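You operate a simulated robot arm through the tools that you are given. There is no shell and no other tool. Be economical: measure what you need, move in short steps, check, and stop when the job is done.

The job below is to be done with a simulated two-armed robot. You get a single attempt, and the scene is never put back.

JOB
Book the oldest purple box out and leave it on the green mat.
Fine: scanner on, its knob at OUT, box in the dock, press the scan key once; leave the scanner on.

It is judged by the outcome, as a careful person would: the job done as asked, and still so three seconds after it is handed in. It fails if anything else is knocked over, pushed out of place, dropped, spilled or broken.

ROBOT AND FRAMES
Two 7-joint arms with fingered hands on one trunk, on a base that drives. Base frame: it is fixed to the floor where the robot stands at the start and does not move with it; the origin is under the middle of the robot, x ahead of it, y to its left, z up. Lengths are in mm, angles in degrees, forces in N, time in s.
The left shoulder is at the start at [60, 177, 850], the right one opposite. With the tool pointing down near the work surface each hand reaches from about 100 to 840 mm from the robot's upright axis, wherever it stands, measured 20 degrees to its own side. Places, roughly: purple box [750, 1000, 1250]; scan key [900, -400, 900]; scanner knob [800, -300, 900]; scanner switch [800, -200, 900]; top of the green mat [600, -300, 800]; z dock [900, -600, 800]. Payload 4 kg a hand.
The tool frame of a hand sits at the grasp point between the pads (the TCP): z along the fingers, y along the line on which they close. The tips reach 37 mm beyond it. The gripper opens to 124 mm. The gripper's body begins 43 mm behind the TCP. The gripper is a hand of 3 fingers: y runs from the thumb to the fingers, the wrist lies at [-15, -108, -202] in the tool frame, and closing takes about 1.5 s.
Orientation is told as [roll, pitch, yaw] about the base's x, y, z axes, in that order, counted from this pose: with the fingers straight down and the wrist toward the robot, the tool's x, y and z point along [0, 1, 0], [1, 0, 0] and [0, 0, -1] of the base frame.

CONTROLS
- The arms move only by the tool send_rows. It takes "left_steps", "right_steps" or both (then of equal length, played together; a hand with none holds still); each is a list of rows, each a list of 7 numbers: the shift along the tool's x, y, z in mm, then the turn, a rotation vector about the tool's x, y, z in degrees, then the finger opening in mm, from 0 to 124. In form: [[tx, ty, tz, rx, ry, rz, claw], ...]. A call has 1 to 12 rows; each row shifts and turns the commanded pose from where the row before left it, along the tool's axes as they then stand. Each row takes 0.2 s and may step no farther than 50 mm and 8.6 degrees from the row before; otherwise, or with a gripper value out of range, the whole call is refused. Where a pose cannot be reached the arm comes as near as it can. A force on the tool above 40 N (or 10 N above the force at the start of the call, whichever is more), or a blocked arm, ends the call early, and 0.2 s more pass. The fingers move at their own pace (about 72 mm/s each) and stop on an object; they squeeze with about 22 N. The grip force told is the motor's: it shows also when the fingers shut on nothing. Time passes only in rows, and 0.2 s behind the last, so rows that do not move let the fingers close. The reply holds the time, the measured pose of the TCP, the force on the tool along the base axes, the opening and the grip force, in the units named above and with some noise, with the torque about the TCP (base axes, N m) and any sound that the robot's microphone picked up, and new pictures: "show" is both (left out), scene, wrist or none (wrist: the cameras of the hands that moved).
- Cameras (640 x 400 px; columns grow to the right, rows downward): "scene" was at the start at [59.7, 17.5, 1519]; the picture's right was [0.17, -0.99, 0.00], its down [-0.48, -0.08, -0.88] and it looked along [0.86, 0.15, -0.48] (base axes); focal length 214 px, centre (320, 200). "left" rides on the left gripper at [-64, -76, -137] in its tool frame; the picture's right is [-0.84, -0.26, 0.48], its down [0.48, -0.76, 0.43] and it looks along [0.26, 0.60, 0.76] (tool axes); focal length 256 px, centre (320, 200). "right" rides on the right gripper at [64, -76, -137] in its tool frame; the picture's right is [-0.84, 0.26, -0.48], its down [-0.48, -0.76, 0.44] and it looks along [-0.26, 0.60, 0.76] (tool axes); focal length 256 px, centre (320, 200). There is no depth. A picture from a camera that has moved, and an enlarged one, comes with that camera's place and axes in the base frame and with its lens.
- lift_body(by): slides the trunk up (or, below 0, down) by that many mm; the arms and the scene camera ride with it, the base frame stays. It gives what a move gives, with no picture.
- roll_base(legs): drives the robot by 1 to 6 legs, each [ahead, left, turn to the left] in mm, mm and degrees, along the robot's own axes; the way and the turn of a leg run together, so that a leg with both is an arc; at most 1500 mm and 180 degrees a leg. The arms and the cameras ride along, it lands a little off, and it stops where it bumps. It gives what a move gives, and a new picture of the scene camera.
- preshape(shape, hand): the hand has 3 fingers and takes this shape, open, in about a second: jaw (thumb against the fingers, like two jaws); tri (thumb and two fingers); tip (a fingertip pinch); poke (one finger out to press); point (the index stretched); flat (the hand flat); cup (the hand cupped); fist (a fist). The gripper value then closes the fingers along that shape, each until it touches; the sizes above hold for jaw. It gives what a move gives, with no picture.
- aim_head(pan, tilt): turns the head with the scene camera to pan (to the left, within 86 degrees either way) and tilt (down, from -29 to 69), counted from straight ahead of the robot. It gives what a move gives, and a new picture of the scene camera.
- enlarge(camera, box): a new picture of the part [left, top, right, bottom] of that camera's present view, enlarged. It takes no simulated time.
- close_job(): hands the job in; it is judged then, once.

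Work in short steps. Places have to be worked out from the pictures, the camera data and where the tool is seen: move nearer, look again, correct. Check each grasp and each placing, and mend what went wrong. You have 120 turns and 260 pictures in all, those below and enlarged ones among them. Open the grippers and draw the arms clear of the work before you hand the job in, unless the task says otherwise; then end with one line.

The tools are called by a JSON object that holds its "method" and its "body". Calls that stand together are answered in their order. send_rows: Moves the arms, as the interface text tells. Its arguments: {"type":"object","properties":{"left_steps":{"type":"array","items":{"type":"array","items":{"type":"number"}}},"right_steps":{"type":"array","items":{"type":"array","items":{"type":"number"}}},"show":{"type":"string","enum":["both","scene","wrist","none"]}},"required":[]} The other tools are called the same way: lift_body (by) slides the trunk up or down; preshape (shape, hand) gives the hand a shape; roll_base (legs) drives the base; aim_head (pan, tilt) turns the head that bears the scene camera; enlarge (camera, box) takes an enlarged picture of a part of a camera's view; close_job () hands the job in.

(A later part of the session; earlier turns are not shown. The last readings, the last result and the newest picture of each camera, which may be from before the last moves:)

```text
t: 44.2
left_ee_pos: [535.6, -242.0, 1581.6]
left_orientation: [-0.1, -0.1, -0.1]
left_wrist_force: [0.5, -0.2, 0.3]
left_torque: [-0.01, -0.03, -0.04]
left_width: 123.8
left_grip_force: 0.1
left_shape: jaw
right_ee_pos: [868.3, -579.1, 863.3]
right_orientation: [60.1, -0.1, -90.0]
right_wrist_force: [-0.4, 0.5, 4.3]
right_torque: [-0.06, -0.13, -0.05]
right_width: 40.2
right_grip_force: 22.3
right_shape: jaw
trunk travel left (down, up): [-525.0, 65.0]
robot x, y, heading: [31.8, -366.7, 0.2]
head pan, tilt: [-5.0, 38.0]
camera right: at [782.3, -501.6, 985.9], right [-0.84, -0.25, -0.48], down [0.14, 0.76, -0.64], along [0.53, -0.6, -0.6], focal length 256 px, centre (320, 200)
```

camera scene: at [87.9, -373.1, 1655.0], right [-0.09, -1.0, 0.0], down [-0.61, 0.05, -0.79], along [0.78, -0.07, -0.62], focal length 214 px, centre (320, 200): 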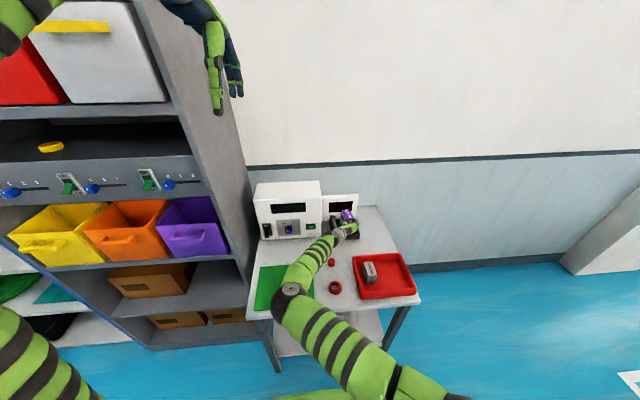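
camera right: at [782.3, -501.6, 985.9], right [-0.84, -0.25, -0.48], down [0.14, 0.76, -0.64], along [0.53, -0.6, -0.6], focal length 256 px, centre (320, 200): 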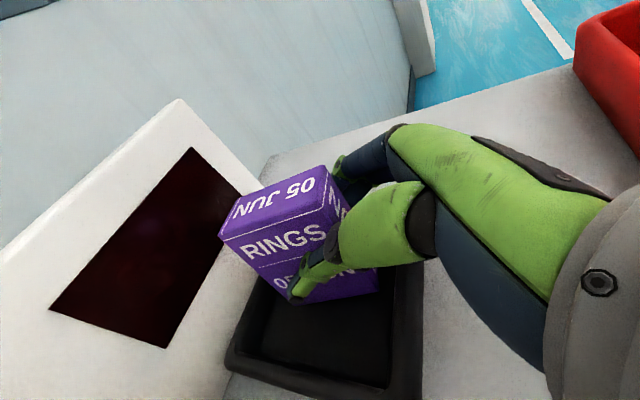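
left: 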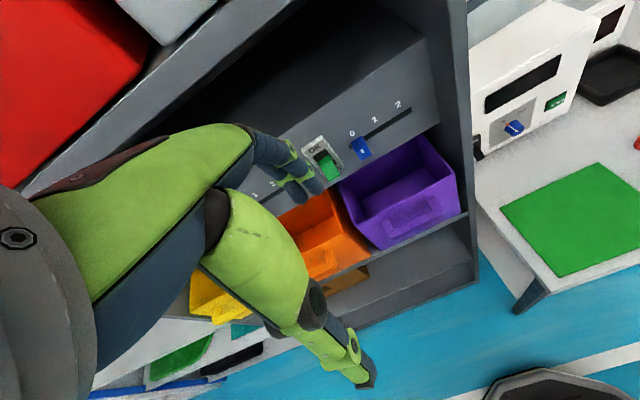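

Contact at TCP z 863 (≈5 N). I release and draw back along the tool axis.

{"method": "send_rows", "body": {"right_steps": [[0, 0, 0, 0, 0, 0, 50], [0, 0, 0, 0, 0, 0, 80], [0, 0, 0, 0, 0, 0, 80], [0, 0, 0, 0, 0, 0, 80]], "show": "wrist"}}

{"method": "send_rows", "body": {"right_steps": [[0, 0, -30, 0, 0, 0, 80], [0, 0, -30, 0, 0, 0, 80], [0, 0, -30, 0, 0, 0, 80], [10, 0, -30, 0, 0, 0, 80], [10, 0, -30, 0, 0, 0, 80]]}}

```text
t: 45.2
left_ee_pos: [536.8, -242.2, 1580.4]
left_orientation: [0.0, 0.0, 0.0]
left_wrist_force: [0.1, -0.6, -0.4]
left_torque: [0.03, 0.02, -0.01]
left_width: 123.6
left_grip_force: 0.0
left_shape: jaw
right_ee_pos: [868.5, -578.0, 861.2]
right_orientation: [60.0, -0.1, -90.2]
right_wrist_force: [-0.2, 0.0, -0.2]
right_torque: [0.03, -0.01, 0.0]
right_width: 79.7
right_grip_force: 0.1
right_shape: jaw
trunk travel left (down, up): [-525.0, 65.0]
robot x, y, heading: [31.9, -367.3, -0.2]
head pan, tilt: [-5.0, 38.0]
camera right: at [782.5, -501.8, 984.9], right [-0.84, -0.25, -0.48], down [0.14, 0.76, -0.64], along [0.53, -0.6, -0.6], focal length 256 px, centre (320, 200)
```

right: 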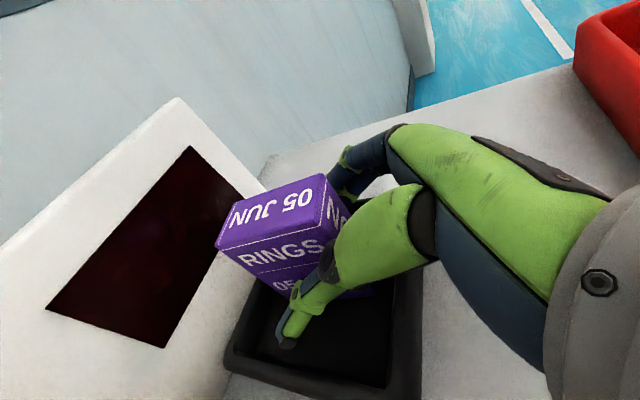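

```text
t: 46.4
left_ee_pos: [536.6, -243.2, 1581.7]
left_orientation: [0.0, 0.0, -0.1]
left_wrist_force: [0.5, -1.4, 0.4]
left_torque: [0.0, 0.01, 0.02]
left_width: 123.8
left_grip_force: 0.1
left_shape: jaw
right_ee_pos: [747.9, -578.8, 955.7]
right_orientation: [60.0, 0.0, -90.2]
right_wrist_force: [0.8, 0.5, 0.0]
right_torque: [0.01, 0.01, 0.0]
right_width: 79.4
right_grip_force: 0.1
right_shape: jaw
trunk travel left (down, up): [-525.0, 65.0]
robot x, y, heading: [35.7, -367.1, 0.1]
head pan, tilt: [-5.0, 38.0]
camera scene: at [87.1, -373.0, 1654.9], right [-0.09, -1.0, 0.0], down [-0.61, 0.05, -0.79], along [0.79, -0.07, -0.62], focal length 214 px, centre (320, 200)
camera right: at [661.8, -501.3, 1079.4], right [-0.84, -0.25, -0.48], down [0.14, 0.76, -0.64], along [0.53, -0.6, -0.6], focal length 256 px, centre (320, 200)
```

scene: 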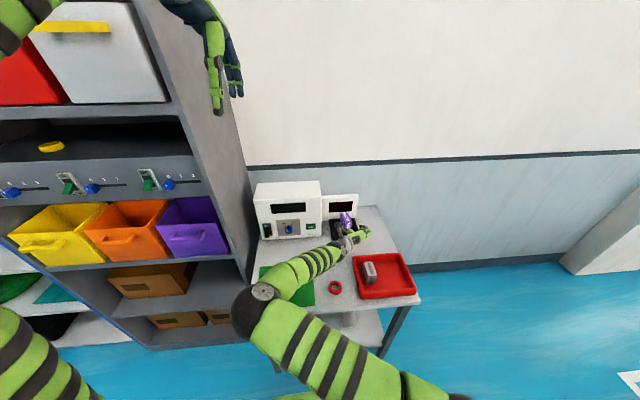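
right: 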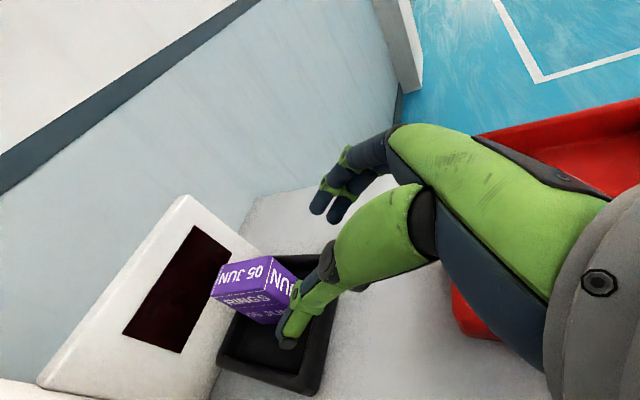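

The box stands in the dock. I zoom on the scanner from this higher viewpoint to triangulate the controls.

{"method": "enlarge", "body": {"camera": "scene", "box": [250, 200, 330, 250]}}

{"method": "enlarge", "body": {"camera": "left", "box": [320, 100, 480, 260]}}

```text
8.00 times, centred on (290, 225) of scene
camera zoom: at [87.1, -373.0, 1654.9], right [-0.09, -1.0, 0.0], down [-0.61, 0.05, -0.79], along [0.79, -0.07, -0.62], focal length 1716 px, centre (560, 0)
```

zoom: 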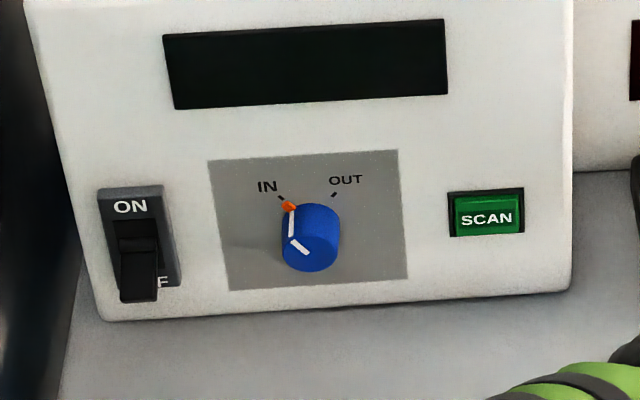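

```text
2.50 times, centred on (400, 180) of left
camera zoom: at [459.0, -305.9, 1716.2], right [-0.26, -0.84, -0.48], down [-0.76, 0.48, -0.43], along [0.6, 0.25, -0.76], focal length 640 px, centre (120, 250)
```

zoom: 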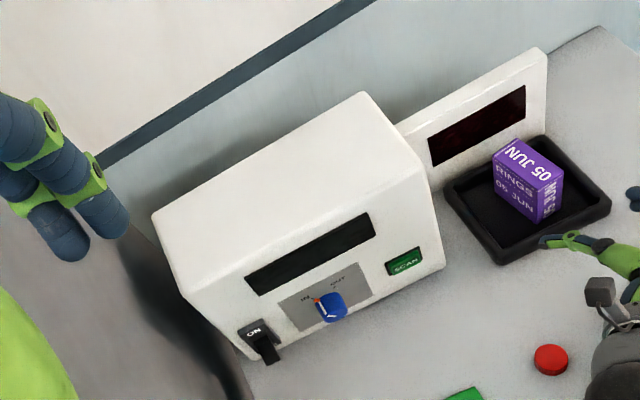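

Triangulated: SCAN key ≈[857, −398, 883], knob cap ≈[836, −288, 882] (Ø≈35), switch lever tip ≈[818, −183, 867] pointing down. I back off and roll the hand 90° so the wrist is on top and the hand is narrow beside the shelf panel.

{"method": "send_rows", "body": {"right_steps": [[2.3, 0, -36, 0, 0, 0, 60], [2.3, 0, -36, 0, 0, 0, 20], [0, 0, 0, 0, 0, 8.2, 0], [0, 0, 0, 0, 0, 8.2, 0], [0, 0, 0, 0, 0, 8.2, 0], [0, 0, 0, 0, 0, 8.2, 0], [0, 0, 0, 0, 0, 8.2, 0], [0, 0, 0, 0, 0, 8.2, 0], [0, 0, 0, 0, 0, 8.2, 0], [0, 0, 0, 0, 0, 8.2, 0], [0, 0, 0, 0, 0, 8.2, 0], [0, 0, 0, 0, 0, 8.2, 0]], "show": "none"}}

{"method": "send_rows", "body": {"right_steps": [[0, 0, 0, 0, 0, 8, 0], [0, 0, 0, 0, 0, 0, 0]]}}

```text
t: 49.0
left_ee_pos: [535.1, -242.9, 1581.5]
left_orientation: [0.0, 0.0, 0.0]
left_wrist_force: [0.2, 0.4, 0.7]
left_torque: [0.02, 0.06, -0.03]
left_width: 123.5
left_grip_force: 0.1
left_shape: jaw
right_ee_pos: [689.4, -578.1, 995.3]
right_orientation: [13.3, 59.1, -164.6]
right_wrist_force: [-0.5, -0.6, -0.6]
right_torque: [-0.01, 0.02, -0.01]
right_width: 0.2
right_grip_force: 22.1
right_shape: jaw
trunk travel left (down, up): [-525.0, 65.0]
robot x, y, heading: [32.6, -366.4, -0.2]
head pan, tilt: [-5.0, 38.0]
```

```text
t: 49.6
left_ee_pos: [537.2, -240.2, 1581.7]
left_orientation: [0.0, 0.1, 0.0]
left_wrist_force: [0.4, -0.7, 0.2]
left_torque: [-0.04, 0.02, 0.0]
left_width: 123.8
left_grip_force: 0.1
left_shape: jaw
right_ee_pos: [688.8, -578.3, 994.4]
right_orientation: [-0.1, 60.0, 179.7]
right_wrist_force: [0.1, 0.5, 0.3]
right_torque: [-0.02, 0.01, -0.03]
right_width: 0.0
right_grip_force: 21.6
right_shape: jaw
trunk travel left (down, up): [-525.0, 65.0]
robot x, y, heading: [33.8, -366.0, 0.0]
head pan, tilt: [-5.0, 38.0]
camera scene: at [87.7, -372.2, 1655.0], right [-0.09, -1.0, 0.0], down [-0.61, 0.05, -0.79], along [0.78, -0.07, -0.62], focal length 214 px, centre (320, 200)
camera right: at [608.6, -640.4, 1128.6], right [-0.54, 0.84, 0.02], down [0.76, 0.48, 0.44], along [0.36, 0.26, -0.9], focal length 256 px, centre (320, 200)
```

scene: 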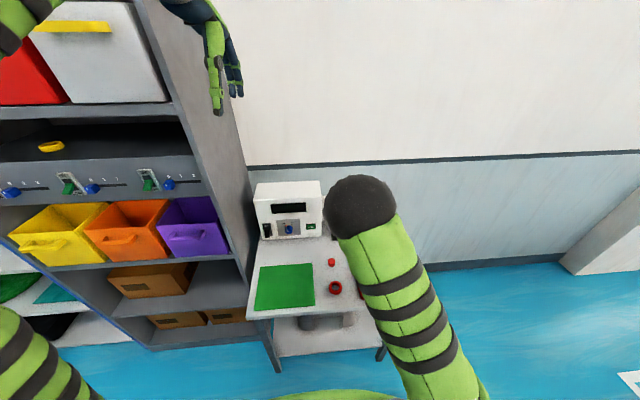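
right: 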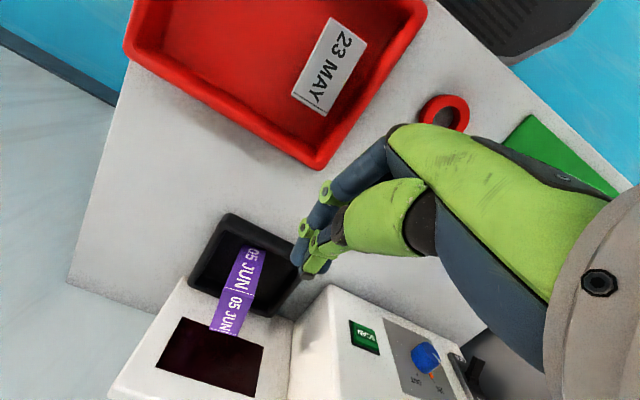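

The hand is oriented well. I drive the base 260 mm left so the right arm works straight ahead of the scanner controls.

{"method": "roll_base", "body": {"legs": [[0, 260, 0]]}}

{"method": "send_rows", "body": {"right_steps": [[-33, 0, 0, 0, 0, 0, 0], [-33, 0, 0, 0, 0, 0, 0], [-33, 0, 0, 0, 0, 0, 0], [-33, 0, 0, 0, 0, 0, 0], [0, 0, 0, 0, 0, 0, 0]]}}

```text
t: 51.4
left_ee_pos: [537.3, 20.3, 1580.4]
left_orientation: [0.1, 0.0, -0.2]
left_wrist_force: [-0.2, 0.9, 0.0]
left_torque: [-0.04, 0.01, 0.01]
left_width: 123.7
left_grip_force: 0.0
left_shape: jaw
right_ee_pos: [690.3, -316.6, 995.0]
right_orientation: [0.0, 60.0, 179.8]
right_wrist_force: [0.0, 0.7, -0.6]
right_torque: [0.0, -0.03, -0.05]
right_width: 0.0
right_grip_force: 21.7
right_shape: jaw
trunk travel left (down, up): [-525.0, 65.0]
robot x, y, heading: [27.6, -104.2, -0.3]
head pan, tilt: [-5.0, 38.0]
camera scene: at [88.5, -111.1, 1655.0], right [-0.09, -1.0, 0.0], down [-0.61, 0.05, -0.79], along [0.78, -0.07, -0.62], focal length 214 px, centre (320, 200)
```

scene: 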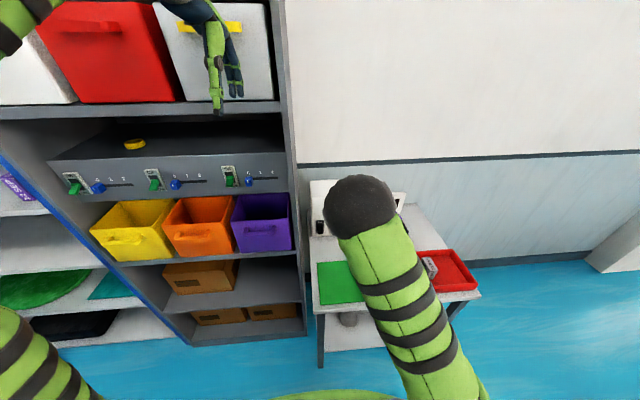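

```text
t: 52.6
left_ee_pos: [537.4, 17.6, 1581.1]
left_orientation: [0.0, -0.1, -0.2]
left_wrist_force: [-0.5, 0.7, -0.4]
left_torque: [-0.01, 0.03, 0.01]
left_width: 123.5
left_grip_force: 0.1
left_shape: jaw
right_ee_pos: [689.4, -186.1, 996.9]
right_orientation: [-0.1, 60.0, 179.7]
right_wrist_force: [0.2, 0.1, 0.4]
right_torque: [0.0, -0.03, -0.01]
right_width: 0.0
right_grip_force: 22.0
right_shape: jaw
trunk travel left (down, up): [-525.0, 65.0]
robot x, y, heading: [35.0, -107.2, -0.1]
head pan, tilt: [-5.0, 38.0]
camera scene: at [88.5, -112.8, 1655.0], right [-0.09, -1.0, 0.0], down [-0.61, 0.06, -0.79], along [0.78, -0.07, -0.62], focal length 214 px, centre (320, 200)
camera right: at [608.9, -248.7, 1129.4], right [-0.54, 0.84, 0.02], down [0.76, 0.48, 0.44], along [0.36, 0.25, -0.9], focal length 256 px, centre (320, 200)
```

scene: 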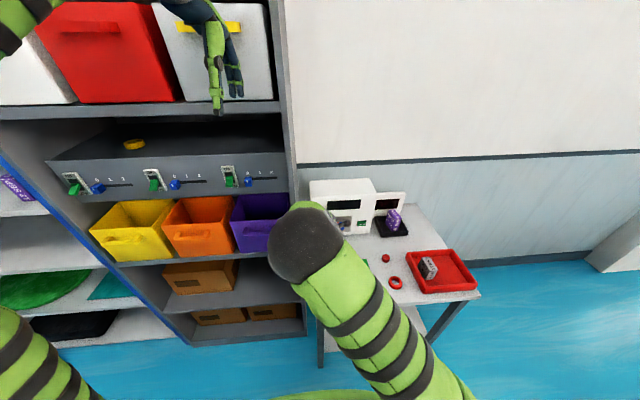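
right: 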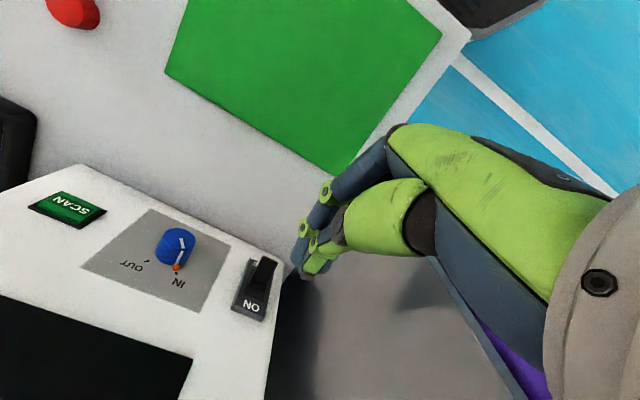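

Wrist view confirms the positions (key y≈−402, knob y≈−288, lever y≈−187). I lower the closed fingers in front of and below the lever, still short of it.

{"method": "send_rows", "body": {"right_steps": [[0, 22.9, 27.9, 0, 0, 0, 0], [0, 22.9, 27.9, 0, 0, 0, 0], [0, 22.9, 27.9, 0, 0, 0, 0], [0, 22.9, 27.9, 0, 0, 0, 0], [0, 0, 0, 0, 0, 0, 0]], "show": "wrist"}}

```text
t: 53.8
left_ee_pos: [536.2, 17.9, 1581.9]
left_orientation: [0.0, 0.0, -0.3]
left_wrist_force: [-1.1, -0.4, -0.6]
left_torque: [0.0, -0.01, -0.02]
left_width: 123.6
left_grip_force: 0.1
left_shape: jaw
right_ee_pos: [740.3, -186.1, 859.1]
right_orientation: [0.0, 60.0, 179.8]
right_wrist_force: [-0.8, 0.1, 0.0]
right_torque: [-0.04, 0.03, -0.01]
right_width: 0.0
right_grip_force: 22.0
right_shape: jaw
trunk travel left (down, up): [-525.0, 65.0]
robot x, y, heading: [31.2, -107.4, 0.0]
head pan, tilt: [-5.0, 38.0]
camera right: at [660.3, -249.4, 992.6], right [-0.54, 0.84, 0.02], down [0.76, 0.48, 0.44], along [0.36, 0.25, -0.9], focal length 256 px, centre (320, 200)
```

right: 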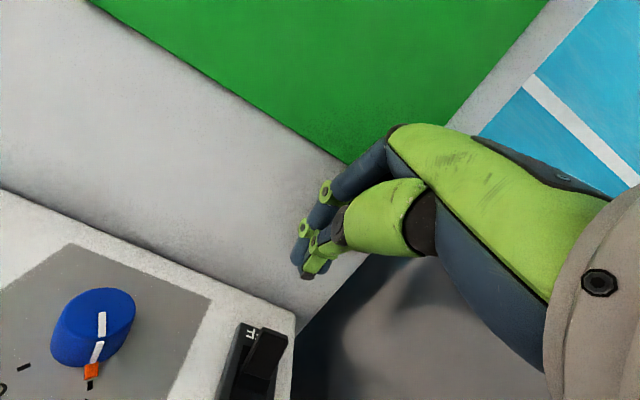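

The lever tip re-measures at [815, −186, 867]. I drop 10 mm more and advance 48 mm under it.

{"method": "send_rows", "body": {"right_steps": [[0, 8.7, 5, 0, 0, 0, 0], [0, -12, 20.8, 0, 0, 0, 0], [0, -12, 20.8, 0, 0, 0, 0], [0, 0, 0, 0, 0, 0, 0]], "show": "wrist"}}

```text
t: 54.8
left_ee_pos: [536.2, 18.1, 1580.4]
left_orientation: [0.0, 0.0, -0.1]
left_wrist_force: [-0.1, -0.3, -0.3]
left_torque: [0.0, -0.04, 0.04]
left_width: 123.8
left_grip_force: 0.0
left_shape: jaw
right_ee_pos: [788.4, -186.7, 848.7]
right_orientation: [-0.1, 60.0, 179.7]
right_wrist_force: [-0.5, -1.0, 0.5]
right_torque: [0.0, 0.0, 0.01]
right_width: 0.2
right_grip_force: 22.1
right_shape: jaw
trunk travel left (down, up): [-525.0, 65.0]
robot x, y, heading: [33.1, -105.9, -0.3]
head pan, tilt: [-5.0, 38.0]
camera right: at [708.2, -249.6, 982.9], right [-0.54, 0.84, 0.02], down [0.76, 0.48, 0.44], along [0.36, 0.25, -0.9], focal length 256 px, centre (320, 200)
```

right: 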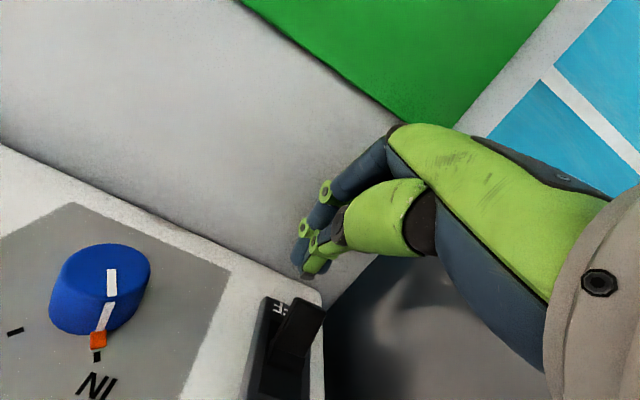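

The lever tip is about x=827. I advance another 18 mm, then lift 25 mm.

{"method": "send_rows", "body": {"right_steps": [[0, -9, 15.6, 0, 0, 0, 0], [0, 0, 0, 0, 0, 0, 0], [0, -8.7, -5, 0, 0, 0, 0], [0, -8.7, -5, 0, 0, 0, 0], [0, -4.3, -2.5, 0, 0, 0, 0], [0, 0, 0, 0, 0, 0, 0]], "show": "wrist"}}

```text
t: 56.2
left_ee_pos: [537.7, 18.1, 1582.1]
left_orientation: [-0.1, 0.0, -0.2]
left_wrist_force: [0.2, 0.0, 0.6]
left_torque: [0.01, -0.02, 0.02]
left_width: 123.4
left_grip_force: 0.1
left_shape: jaw
right_ee_pos: [807.8, -187.1, 875.5]
right_orientation: [0.0, 60.0, 179.8]
right_wrist_force: [-1.9, 0.2, -1.2]
right_torque: [-0.03, 0.0, -0.01]
right_width: 0.2
right_grip_force: 22.5
right_shape: jaw
trunk travel left (down, up): [-525.0, 65.0]
robot x, y, heading: [32.4, -110.3, -0.0]
head pan, tilt: [-5.0, 38.0]
camera right: at [726.5, -249.9, 1008.3], right [-0.54, 0.84, 0.02], down [0.76, 0.48, 0.44], along [0.36, 0.25, -0.9], focal length 256 px, centre (320, 200)
```

right: 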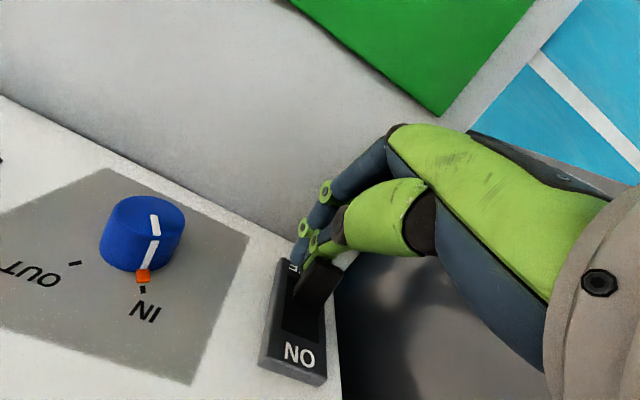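

Fingers are lifting the lever (it is about horizontal now). I continue up 30 mm.

{"method": "send_rows", "body": {"right_steps": [[0, -8.7, -5, 0, 0, 0, 0], [0, -8.7, -5, 0, 0, 0, 0], [0, -8.7, -5, 0, 0, 0, 0], [0, 0, 0, 0, 0, 0, 0]], "show": "wrist"}}

```text
t: 57.2
left_ee_pos: [539.8, 17.4, 1580.5]
left_orientation: [0.0, 0.1, -0.2]
left_wrist_force: [0.0, -0.2, 0.1]
left_torque: [-0.01, 0.01, -0.01]
left_width: 123.9
left_grip_force: 0.2
left_shape: jaw
right_ee_pos: [805.2, -186.0, 901.1]
right_orientation: [-0.2, 59.7, 179.8]
right_wrist_force: [-2.9, 0.4, -18.2]
right_torque: [0.08, 0.51, -0.04]
right_width: 0.0
right_grip_force: 22.1
right_shape: jaw
trunk travel left (down, up): [-525.0, 65.0]
robot x, y, heading: [33.1, -109.2, -0.1]
head pan, tilt: [-5.0, 38.0]
camera right: at [726.3, -249.4, 1036.2], right [-0.54, 0.84, 0.02], down [0.76, 0.48, 0.44], along [0.36, 0.25, -0.9], focal length 256 px, centre (320, 200)
```

right: 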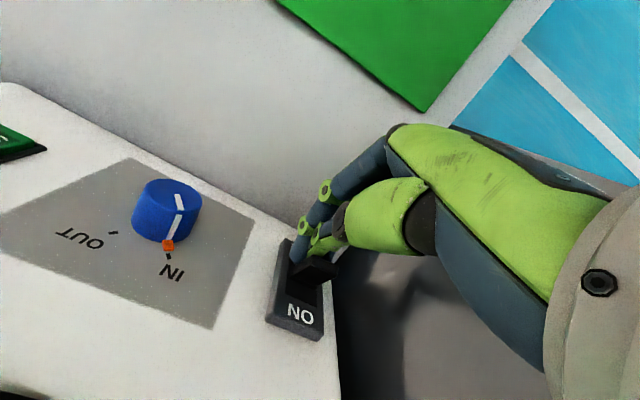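

There's 18 N resistance; the lever is near its mid-point. I push a little further, in small steps.

{"method": "send_rows", "body": {"right_steps": [[0, -3.5, -2, 0, 0, 0, 0], [0, -3.5, -2, 0, 0, 0, 0], [0, 0, 0, 0, 0, 0, 0]], "show": "wrist"}}

```text
t: 58.0
left_ee_pos: [538.7, 17.8, 1579.4]
left_orientation: [-0.1, 0.1, -0.1]
left_wrist_force: [-0.1, 0.3, -0.1]
left_torque: [0.0, 0.0, -0.01]
left_width: 123.8
left_grip_force: 0.0
left_shape: jaw
right_ee_pos: [807.1, -187.9, 909.6]
right_orientation: [-0.1, 59.6, 179.7]
right_wrist_force: [-8.7, -1.0, -29.4]
right_torque: [0.01, 0.86, -0.02]
right_width: 0.0
right_grip_force: 22.0
right_shape: jaw
trunk travel left (down, up): [-525.0, 65.0]
robot x, y, heading: [33.1, -111.1, -0.2]
head pan, tilt: [-5.0, 38.0]
camera right: at [727.0, -250.1, 1044.2], right [-0.54, 0.84, 0.02], down [0.76, 0.48, 0.44], along [0.36, 0.25, -0.9], focal length 256 px, centre (320, 200)
```

right: 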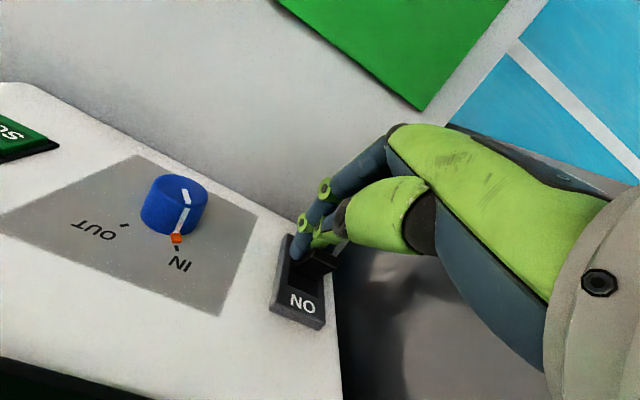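

I inspect the lever closely before pushing further.

{"method": "enlarge", "body": {"camera": "right", "box": [240, 190, 400, 340]}}

{"method": "enlarge", "body": {"camera": "scene", "box": [290, 160, 430, 260]}}

```text
2.67 times, centred on (320, 265) of right
camera zoom: at [727.0, -250.1, 1044.2], right [-0.54, 0.84, 0.02], down [0.76, 0.48, 0.44], along [0.36, 0.25, -0.9], focal length 683 px, centre (320, 27)
```

zoom: 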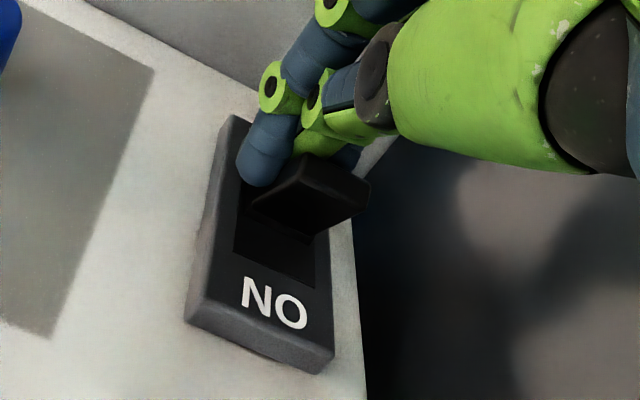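

```text
4.00 times, centred on (360, 210) of scene
camera zoom: at [90.3, -112.8, 1654.8], right [-0.09, -1.0, 0.0], down [-0.61, 0.06, -0.79], along [0.78, -0.07, -0.62], focal length 858 px, centre (160, 160)
```

zoom: 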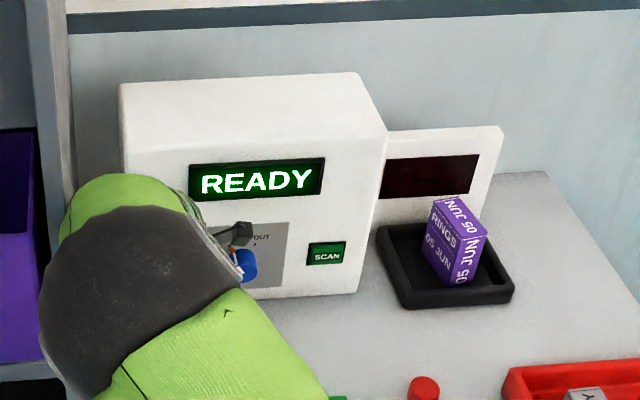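

The display shows READY: the scanner is on. I relieve the pressure downward and withdraw.

{"method": "send_rows", "body": {"right_steps": [[0, 8.7, 5, 0, 0, 0, 0], [0, 4.3, 2.5, 0, 0, 0, 0], [0, 15, -26, 0, 0, 0, 0], [0, 15, -26, 0, 0, 0, 0], [0, 15, -26, 0, 0, 0, 0], [0, 10, -17.3, 0, 0, 0, 0]]}}

```text
t: 59.4
left_ee_pos: [537.6, 18.3, 1581.7]
left_orientation: [-0.1, 0.0, -0.1]
left_wrist_force: [0.3, 0.4, -0.5]
left_torque: [0.02, -0.03, 0.02]
left_width: 123.6
left_grip_force: 0.1
left_shape: jaw
right_ee_pos: [696.2, -187.0, 898.2]
right_orientation: [-0.1, 60.0, 179.8]
right_wrist_force: [-0.7, 0.2, 0.1]
right_torque: [-0.01, -0.02, -0.01]
right_width: 0.1
right_grip_force: 22.5
right_shape: jaw
trunk travel left (down, up): [-525.0, 65.0]
robot x, y, heading: [31.6, -106.1, 0.1]
head pan, tilt: [-5.0, 38.0]
camera scene: at [88.3, -112.4, 1655.0], right [-0.09, -1.0, 0.0], down [-0.61, 0.06, -0.79], along [0.78, -0.07, -0.62], focal length 214 px, centre (320, 200)
camera right: at [616.5, -249.1, 1031.5], right [-0.54, 0.84, 0.02], down [0.76, 0.48, 0.44], along [0.36, 0.25, -0.9], focal length 256 px, centre (320, 200)
```

scene: 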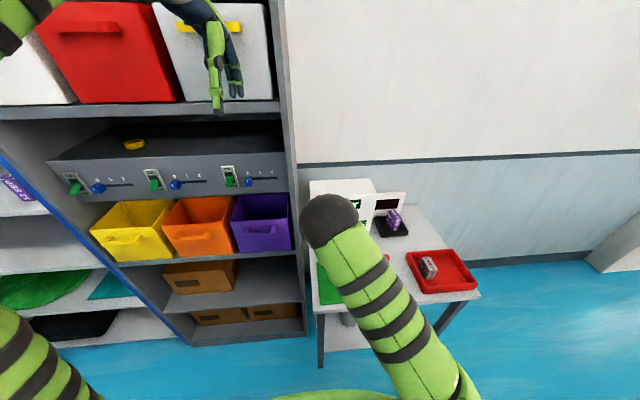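
right: 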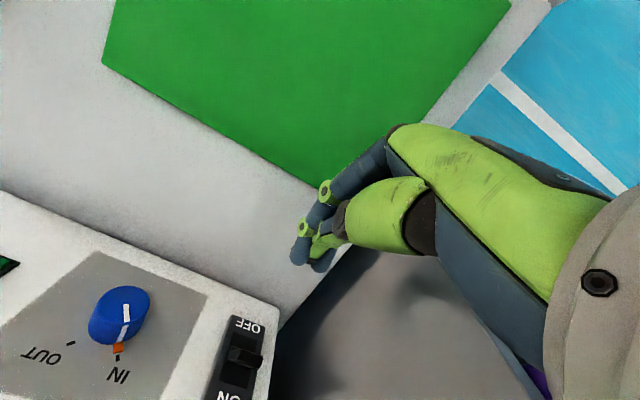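

The lever is at ON. Next the knob: I shift to y≈−288, level the hand horizontally, then roll −45° so a 90° clockwise twist is centred on wrist-up.

{"method": "send_rows", "body": {"right_steps": [[25.3, 0, 0, 7.5, 0, 0, 70], [25.3, 0, 0, 7.5, 0, 0, 70], [25.3, 0, 0, 7.5, 0, 0, 70], [25.3, 0, 0, 7.5, 0, 0, 70], [0, 0, 0, 0, 0, -7.5, 70], [0, 0, 0, 0, 0, -7.5, 70], [0, 0, 0, 0, 0, -7.5, 70], [0, 0, 0, 0, 0, -7.5, 70], [0, 0, 0, 0, 0, -7.5, 70], [0, 0, 0, 0, 0, -7.5, 70], [0, 0, 0, 0, 0, 0, 70]]}}

```text
t: 61.8
left_ee_pos: [536.7, 18.3, 1580.2]
left_orientation: [0.0, 0.1, -0.2]
left_wrist_force: [0.5, -0.3, 0.3]
left_torque: [0.02, 0.04, 0.01]
left_width: 123.6
left_grip_force: 0.1
left_shape: jaw
right_ee_pos: [697.1, -288.0, 896.9]
right_orientation: [90.0, 44.9, -90.2]
right_wrist_force: [-1.0, -0.9, -0.3]
right_torque: [0.01, 0.0, 0.0]
right_width: 69.7
right_grip_force: 0.1
right_shape: jaw
trunk travel left (down, up): [-525.0, 65.0]
robot x, y, heading: [30.1, -102.7, -0.2]
head pan, tilt: [-5.0, 38.0]
camera scene: at [88.3, -112.6, 1655.0], right [-0.09, -1.0, 0.0], down [-0.61, 0.06, -0.79], along [0.78, -0.07, -0.62], focal length 214 px, centre (320, 200)
camera right: at [559.9, -277.9, 996.0], right [-0.48, 0.41, -0.77], down [0.44, 0.88, 0.19], along [0.76, -0.25, -0.6], focal length 256 px, centre (320, 200)
```

scene: 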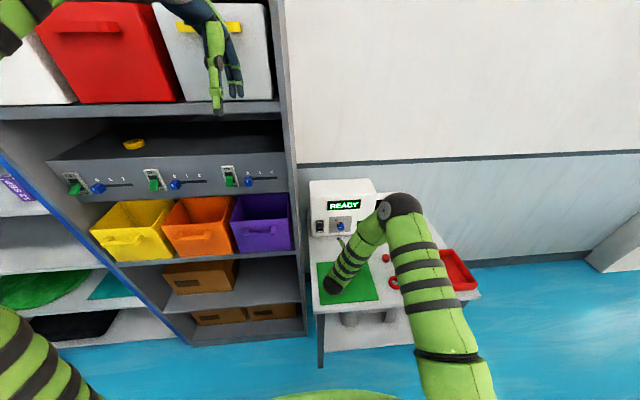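
right: 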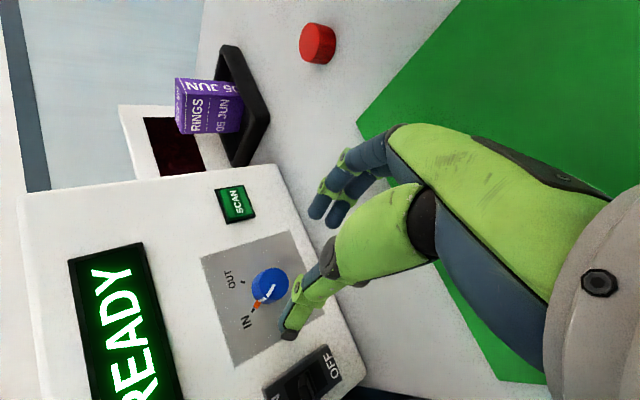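

The knob cap re-measures at [838, −287, 884]. I lower 13 mm and move forward to just short of it.

{"method": "send_rows", "body": {"right_steps": [[-9.2, 9.2, 30, 0, 0, 0, 70], [0, 0, 35, 0, 0, 0, 70], [0, 0, 20, 0, 0, 0, 70], [0, 0, 0, 0, 0, 0, 70]], "show": "wrist"}}

{"method": "enlarge", "body": {"camera": "scene", "box": [300, 180, 420, 300]}}

```text
t: 62.8
left_ee_pos: [537.3, 18.7, 1581.7]
left_orientation: [0.0, 0.0, -0.2]
left_wrist_force: [-0.5, 0.0, -0.3]
left_torque: [0.0, 0.06, 0.01]
left_width: 123.8
left_grip_force: 0.0
left_shape: jaw
right_ee_pos: [783.0, -287.6, 884.9]
right_orientation: [90.0, 45.0, -90.2]
right_wrist_force: [0.4, 0.1, 0.1]
right_torque: [0.02, -0.03, 0.01]
right_width: 70.1
right_grip_force: 0.1
right_shape: jaw
trunk travel left (down, up): [-525.0, 65.0]
robot x, y, heading: [34.7, -107.0, 0.0]
head pan, tilt: [-5.0, 38.0]
camera right: at [646.8, -277.1, 983.1], right [-0.48, 0.41, -0.77], down [0.44, 0.88, 0.2], along [0.76, -0.24, -0.6], focal length 256 px, centre (320, 200)
```

right: 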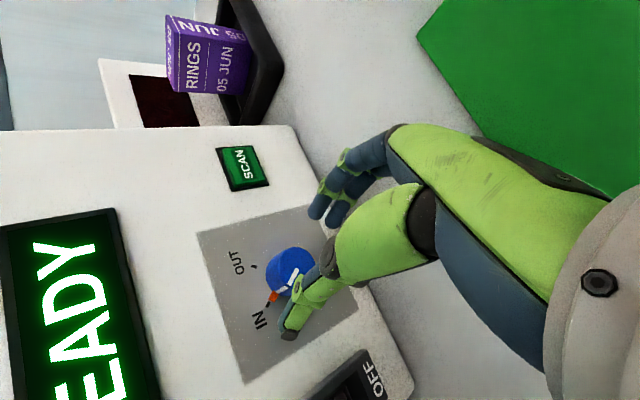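

```text
3.33 times, centred on (360, 240) of scene
camera zoom: at [88.3, -112.4, 1655.0], right [-0.09, -1.0, 0.0], down [-0.61, 0.06, -0.79], along [0.78, -0.07, -0.62], focal length 715 px, centre (187, 67)
```

zoom: 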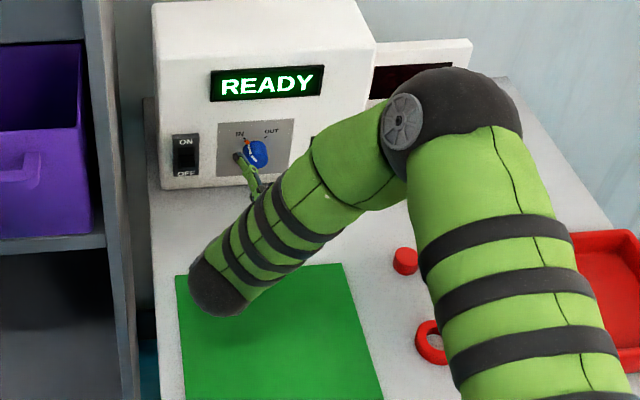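

Aligned. I advance 31 mm around the knob and close.

{"method": "send_rows", "body": {"right_steps": [[0, 0, 15, 0, 0, 0, 70], [0, 0, 10, 0, 0, 0, 70], [0, 0, 6, 0, 0, 0, 70], [0, 0, 0, 0, 0, 0, 70]], "show": "wrist"}}

```text
t: 63.8
left_ee_pos: [536.0, 17.3, 1582.0]
left_orientation: [0.0, 0.0, -0.2]
left_wrist_force: [0.7, 0.0, 0.4]
left_torque: [0.02, 0.01, 0.01]
left_width: 123.6
left_grip_force: 0.1
left_shape: jaw
right_ee_pos: [812.8, -287.9, 884.5]
right_orientation: [89.9, 45.0, -90.2]
right_wrist_force: [-0.4, -0.2, -0.2]
right_torque: [0.02, 0.04, 0.02]
right_width: 70.0
right_grip_force: 0.0
right_shape: jaw
trunk travel left (down, up): [-525.0, 65.0]
robot x, y, heading: [32.5, -106.1, -0.2]
head pan, tilt: [-5.0, 38.0]
camera right: at [676.7, -277.4, 983.7], right [-0.48, 0.41, -0.77], down [0.44, 0.88, 0.2], along [0.76, -0.24, -0.6], focal length 256 px, centre (320, 200)
```

right: 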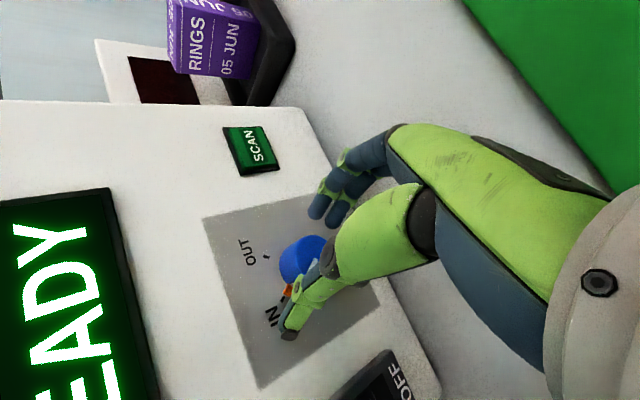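

{"method": "send_rows", "body": {"right_steps": [[0, 0, 2, 0, 0, 0, 50], [0, 0, 0, 0, 0, 0, 20], [0, 0, 0, 0, 0, 0, 10], [0, 0, 0, 0, 0, 0, 10], [0, 0, 0, 0, 0, 0, 10], [0, 0, 0, 0, 0, 0, 10]], "show": "wrist"}}

```text
t: 65.2
left_ee_pos: [536.9, 18.5, 1580.8]
left_orientation: [0.0, 0.0, -0.2]
left_wrist_force: [0.3, -0.1, 0.0]
left_torque: [-0.01, 0.02, 0.0]
left_width: 123.7
left_grip_force: 0.0
left_shape: jaw
right_ee_pos: [814.4, -286.1, 885.7]
right_orientation: [90.1, 45.0, -90.1]
right_wrist_force: [-1.8, 5.5, 8.1]
right_torque: [-0.02, -0.06, 0.0]
right_width: 35.7
right_grip_force: 22.2
right_shape: jaw
trunk travel left (down, up): [-525.0, 65.0]
robot x, y, heading: [33.7, -101.6, -0.2]
head pan, tilt: [-5.0, 38.0]
camera right: at [678.2, -276.7, 984.3], right [-0.48, 0.41, -0.77], down [0.44, 0.88, 0.2], along [0.76, -0.24, -0.6], focal length 256 px, centre (320, 200)
```

right: 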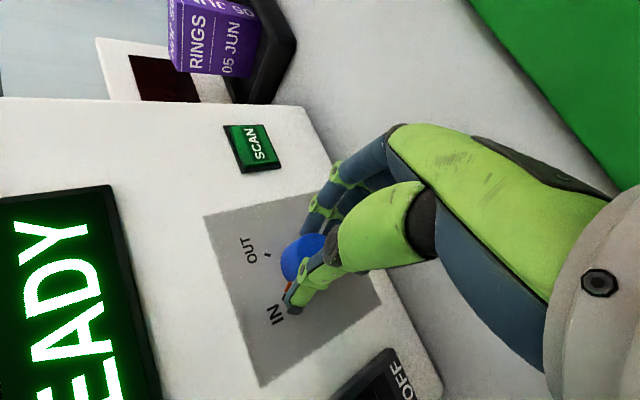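

Knob gripped at 35.7 mm. I ease 2 mm to relieve the side load and twist clockwise 48°.

{"method": "send_rows", "body": {"right_steps": [[0, -2, 0, 0, 0, 0, 10], [0, 0, 0, 0, 0, 8, 10], [0, 0, 0, 0, 0, 8, 10], [0, 0, 0, 0, 0, 8, 10], [0, 0, 0, 0, 0, 8, 10], [0, 0, 0, 0, 0, 8, 10], [0, 0, 0, 0, 0, 8, 10], [0, 0, 0, 0, 0, 0, 10]], "show": "wrist"}}

```text
t: 67.0
left_ee_pos: [536.9, 18.3, 1581.0]
left_orientation: [0.0, 0.0, -0.3]
left_wrist_force: [-0.6, -0.2, 0.6]
left_torque: [0.01, 0.01, -0.01]
left_width: 123.8
left_grip_force: 0.1
left_shape: jaw
right_ee_pos: [814.4, -286.5, 886.4]
right_orientation: [-90.7, 86.9, 89.1]
right_wrist_force: [-1.2, -4.2, 5.8]
right_torque: [-0.03, 0.05, -0.12]
right_width: 35.6
right_grip_force: 22.2
right_shape: jaw
trunk travel left (down, up): [-525.0, 65.0]
robot x, y, heading: [33.8, -108.3, -0.4]
head pan, tilt: [-5.0, 38.0]
camera right: at [677.6, -353.6, 959.0], right [-0.48, 0.85, -0.21], down [0.44, 0.44, 0.79], along [0.76, 0.28, -0.58], focal length 256 px, centre (320, 200)
```

right: 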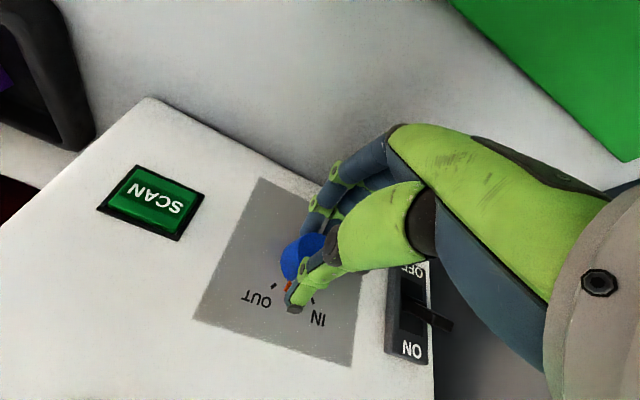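

The knob turns with the hand, now about midway. I twist another 40°.

{"method": "send_rows", "body": {"right_steps": [[0, 0, 0, 0, 0, 8, 10], [0, 0, 0, 0, 0, 8, 10], [0, 0, 0, 0, 0, 8, 10], [0, 0, 0, 0, 0, 8, 10], [0, 0, 0, 0, 0, 8, 10], [0, 0, 0, 0, 0, 0, 10]], "show": "wrist"}}

{"method": "enlarge", "body": {"camera": "right", "box": [220, 200, 380, 340]}}

```text
t: 68.4
left_ee_pos: [537.1, 17.2, 1580.9]
left_orientation: [0.0, 0.0, -0.3]
left_wrist_force: [-1.3, 0.0, 1.0]
left_torque: [-0.03, 0.01, 0.0]
left_width: 123.8
left_grip_force: 0.0
left_shape: jaw
right_ee_pos: [813.9, -288.7, 885.7]
right_orientation: [-90.0, 46.9, 89.7]
right_wrist_force: [-1.9, -13.1, 3.8]
right_torque: [-0.32, 0.19, -0.22]
right_width: 34.9
right_grip_force: 22.3
right_shape: jaw
trunk travel left (down, up): [-525.0, 65.0]
robot x, y, heading: [36.1, -109.2, -0.5]
head pan, tilt: [-5.0, 38.0]
camera right: at [677.3, -385.2, 897.9], right [-0.48, 0.79, 0.39], down [0.43, -0.17, 0.89], along [0.76, 0.59, -0.26], focal length 256 px, centre (320, 200)
```

right: 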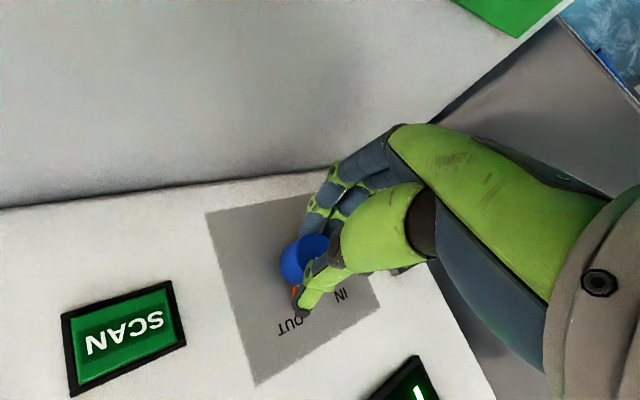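

```text
2.86 times, centred on (300, 270) of right
camera zoom: at [677.3, -385.2, 897.9], right [-0.48, 0.79, 0.39], down [0.43, -0.17, 0.89], along [0.76, 0.59, -0.26], focal length 731 px, centre (377, 0)
```

zoom: 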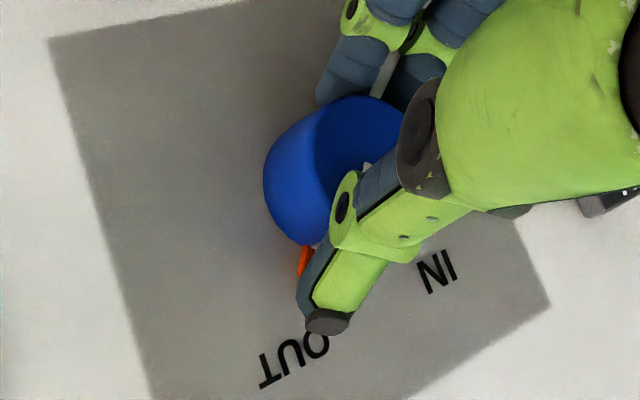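

The torque has risen, so it is likely at its stop near OUT. I release and back away to check.

{"method": "send_rows", "body": {"right_steps": [[0, 0, 0, 0, 0, 0, 40], [0, 0, 0, 0, 0, 0, 70], [0, 0, 0, 0, 0, 0, 70], [0, 0, -25, 0, 0, 0, 70], [0, 0, -40, 0, 0, 0, 70], [0, 0, -40, 0, 0, 0, 70]], "show": "wrist"}}

{"method": "enlarge", "body": {"camera": "scene", "box": [300, 180, 420, 300]}}

```text
t: 69.8
left_ee_pos: [535.8, 17.7, 1581.2]
left_orientation: [0.1, 0.0, -0.1]
left_wrist_force: [-0.4, 0.3, -0.1]
left_torque: [0.01, -0.04, 0.01]
left_width: 123.7
left_grip_force: 0.0
left_shape: jaw
right_ee_pos: [708.1, -287.2, 887.8]
right_orientation: [-90.1, 47.1, 89.8]
right_wrist_force: [0.4, 0.1, 0.0]
right_torque: [0.0, -0.02, 0.01]
right_width: 69.6
right_grip_force: 0.1
right_shape: jaw
trunk travel left (down, up): [-525.0, 65.0]
robot x, y, heading: [30.9, -106.7, 0.0]
head pan, tilt: [-5.0, 38.0]
camera right: at [572.5, -384.7, 899.5], right [-0.48, 0.79, 0.38], down [0.43, -0.17, 0.89], along [0.76, 0.59, -0.26], focal length 256 px, centre (320, 200)
```

right: 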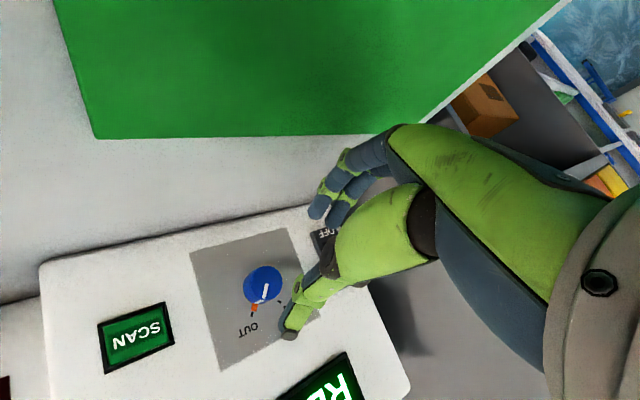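

```text
3.33 times, centred on (360, 240) of scene
camera zoom: at [87.8, -113.0, 1655.1], right [-0.09, -1.0, 0.0], down [-0.61, 0.06, -0.79], along [0.79, -0.07, -0.62], focal length 715 px, centre (187, 67)
```

zoom: 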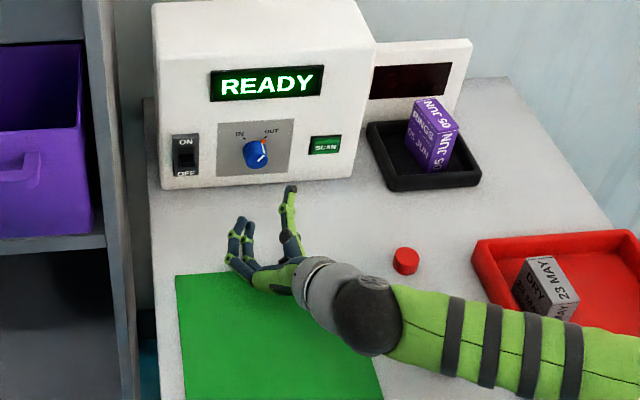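

{"method": "enlarge", "body": {"camera": "scene", "box": [335, 205, 375, 230]}}

{"method": "send_rows", "body": {"right_steps": [[0, 0, -10, 0, 0, -7.8, 70], [0, 0, 0, 0, 0, -7.8, 70], [0, 0, 0, 0, 0, -7.8, 70], [0, 0, 0, 0, 0, -7.8, 70], [0, 0, 0, 0, 0, -7.8, 70], [0, 0, 0, 0, 0, -7.8, 70]], "show": "none"}}

{"method": "preshape", "body": {"hand": "right", "shape": "poke"}}

{"method": "enlarge", "body": {"camera": "scene", "box": [300, 180, 420, 300]}}

{"method": "enlarge", "body": {"camera": "right", "box": [0, 0, 640, 400]}}

```text
16.00 times, centred on (355, 218) of scene
camera zoom: at [87.8, -113.0, 1655.1], right [-0.09, -1.0, 0.0], down [-0.61, 0.06, -0.79], along [0.79, -0.07, -0.62], focal length 3432 px, centre (-240, -80)
```

zoom: 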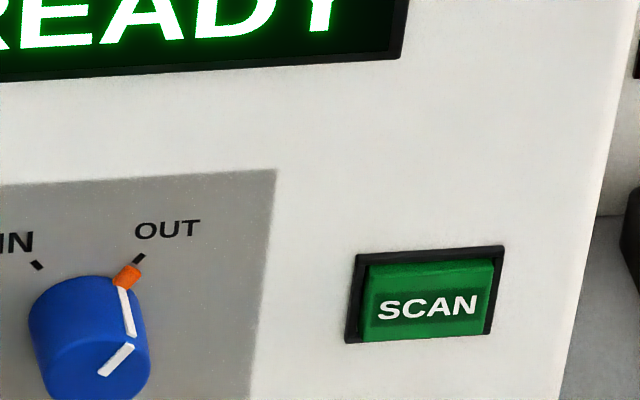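

```text
t: 71.2
left_ee_pos: [537.9, 18.4, 1581.0]
left_orientation: [0.1, 0.0, -0.2]
left_wrist_force: [0.6, 0.5, 1.2]
left_torque: [-0.04, 0.03, 0.01]
left_width: 123.7
left_grip_force: 0.1
left_shape: jaw
right_ee_pos: [699.4, -286.2, 887.6]
right_orientation: [90.0, 86.2, -90.2]
right_wrist_force: [0.1, 0.8, 0.4]
right_torque: [0.05, -0.02, -0.02]
right_width: 69.7
right_grip_force: 0.0
right_shape: jaw
trunk travel left (down, up): [-525.0, 65.0]
robot x, y, heading: [35.4, -109.8, -0.2]
head pan, tilt: [-5.0, 38.0]
```

```text
t: 72.1
left_ee_pos: [537.4, 16.5, 1579.2]
left_orientation: [0.0, -0.1, -0.2]
left_wrist_force: [-0.3, 0.1, 0.5]
left_torque: [-0.01, -0.02, -0.01]
left_width: 123.7
left_grip_force: 0.0
left_shape: jaw
right_ee_pos: [699.3, -286.7, 886.9]
right_orientation: [89.8, 86.3, -90.4]
right_wrist_force: [-0.1, -0.7, 0.8]
right_torque: [0.0, -0.02, -0.02]
right_width: 0.1
right_grip_force: 0.0
right_shape: poke
trunk travel left (down, up): [-525.0, 65.0]
robot x, y, heading: [30.9, -107.8, -0.4]
head pan, tilt: [-5.0, 38.0]
```

```text
3.33 times, centred on (360, 240) of scene
camera zoom: at [88.4, -112.6, 1655.0], right [-0.09, -1.0, 0.0], down [-0.61, 0.06, -0.79], along [0.78, -0.07, -0.62], focal length 715 px, centre (187, 67)
```

zoom: 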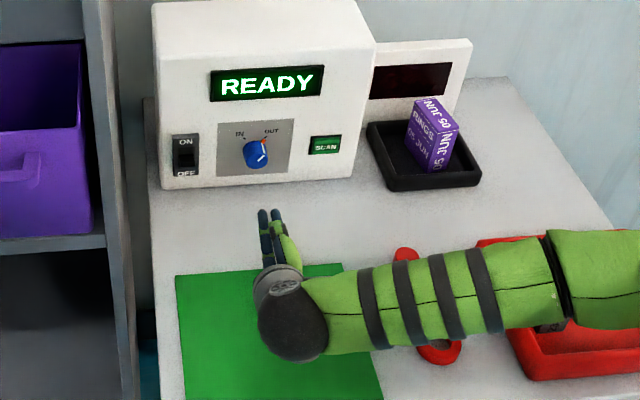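

```text
1.00 times, centred on (320, 200) of right (not enlarged: the box is as wide or as high as the picture)
camera zoom: at [562.7, -344.1, 966.1], right [-0.48, 0.82, -0.31], down [0.44, 0.53, 0.73], along [0.76, 0.21, -0.61], focal length 256 px, centre (320, 200)
```

zoom: 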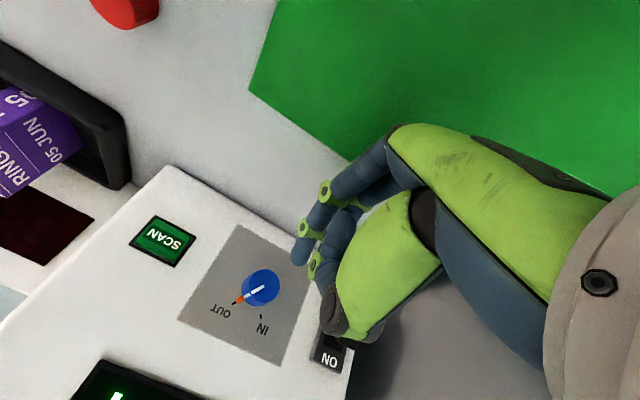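

The knob is at OUT. I look closer at the poke shape to find the extended fingertip.

{"method": "enlarge", "body": {"camera": "scene", "box": [335, 235, 375, 260]}}

{"method": "enlarge", "body": {"camera": "right", "box": [270, 140, 430, 260]}}

```text
16.00 times, centred on (355, 248) of scene
camera zoom: at [88.4, -112.6, 1655.0], right [-0.09, -1.0, 0.0], down [-0.61, 0.06, -0.79], along [0.78, -0.07, -0.62], focal length 3432 px, centre (-240, -560)
```

zoom: 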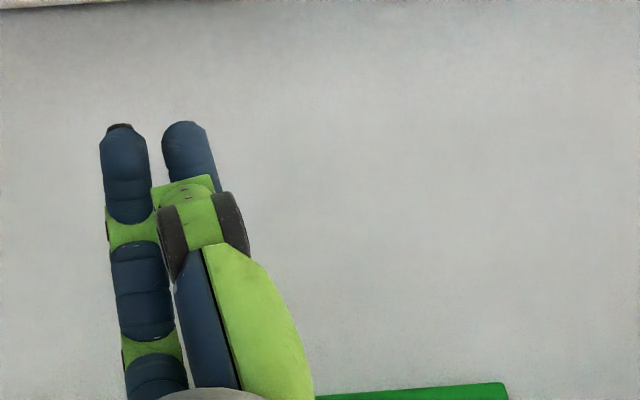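

```text
3.33 times, centred on (350, 200) of right
camera zoom: at [562.7, -344.1, 966.1], right [-0.48, 0.82, -0.31], down [0.44, 0.53, 0.73], along [0.76, 0.21, -0.61], focal length 853 px, centre (220, 200)
```

zoom: 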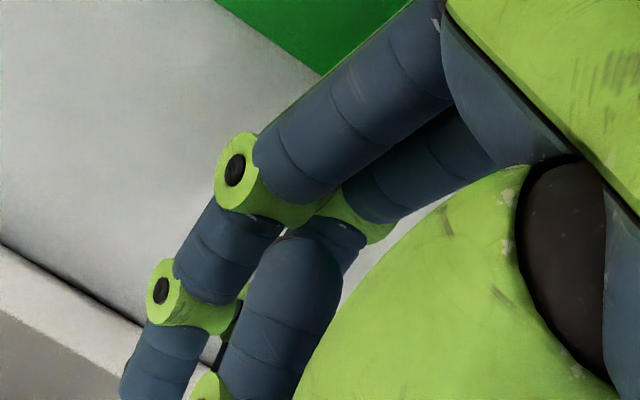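

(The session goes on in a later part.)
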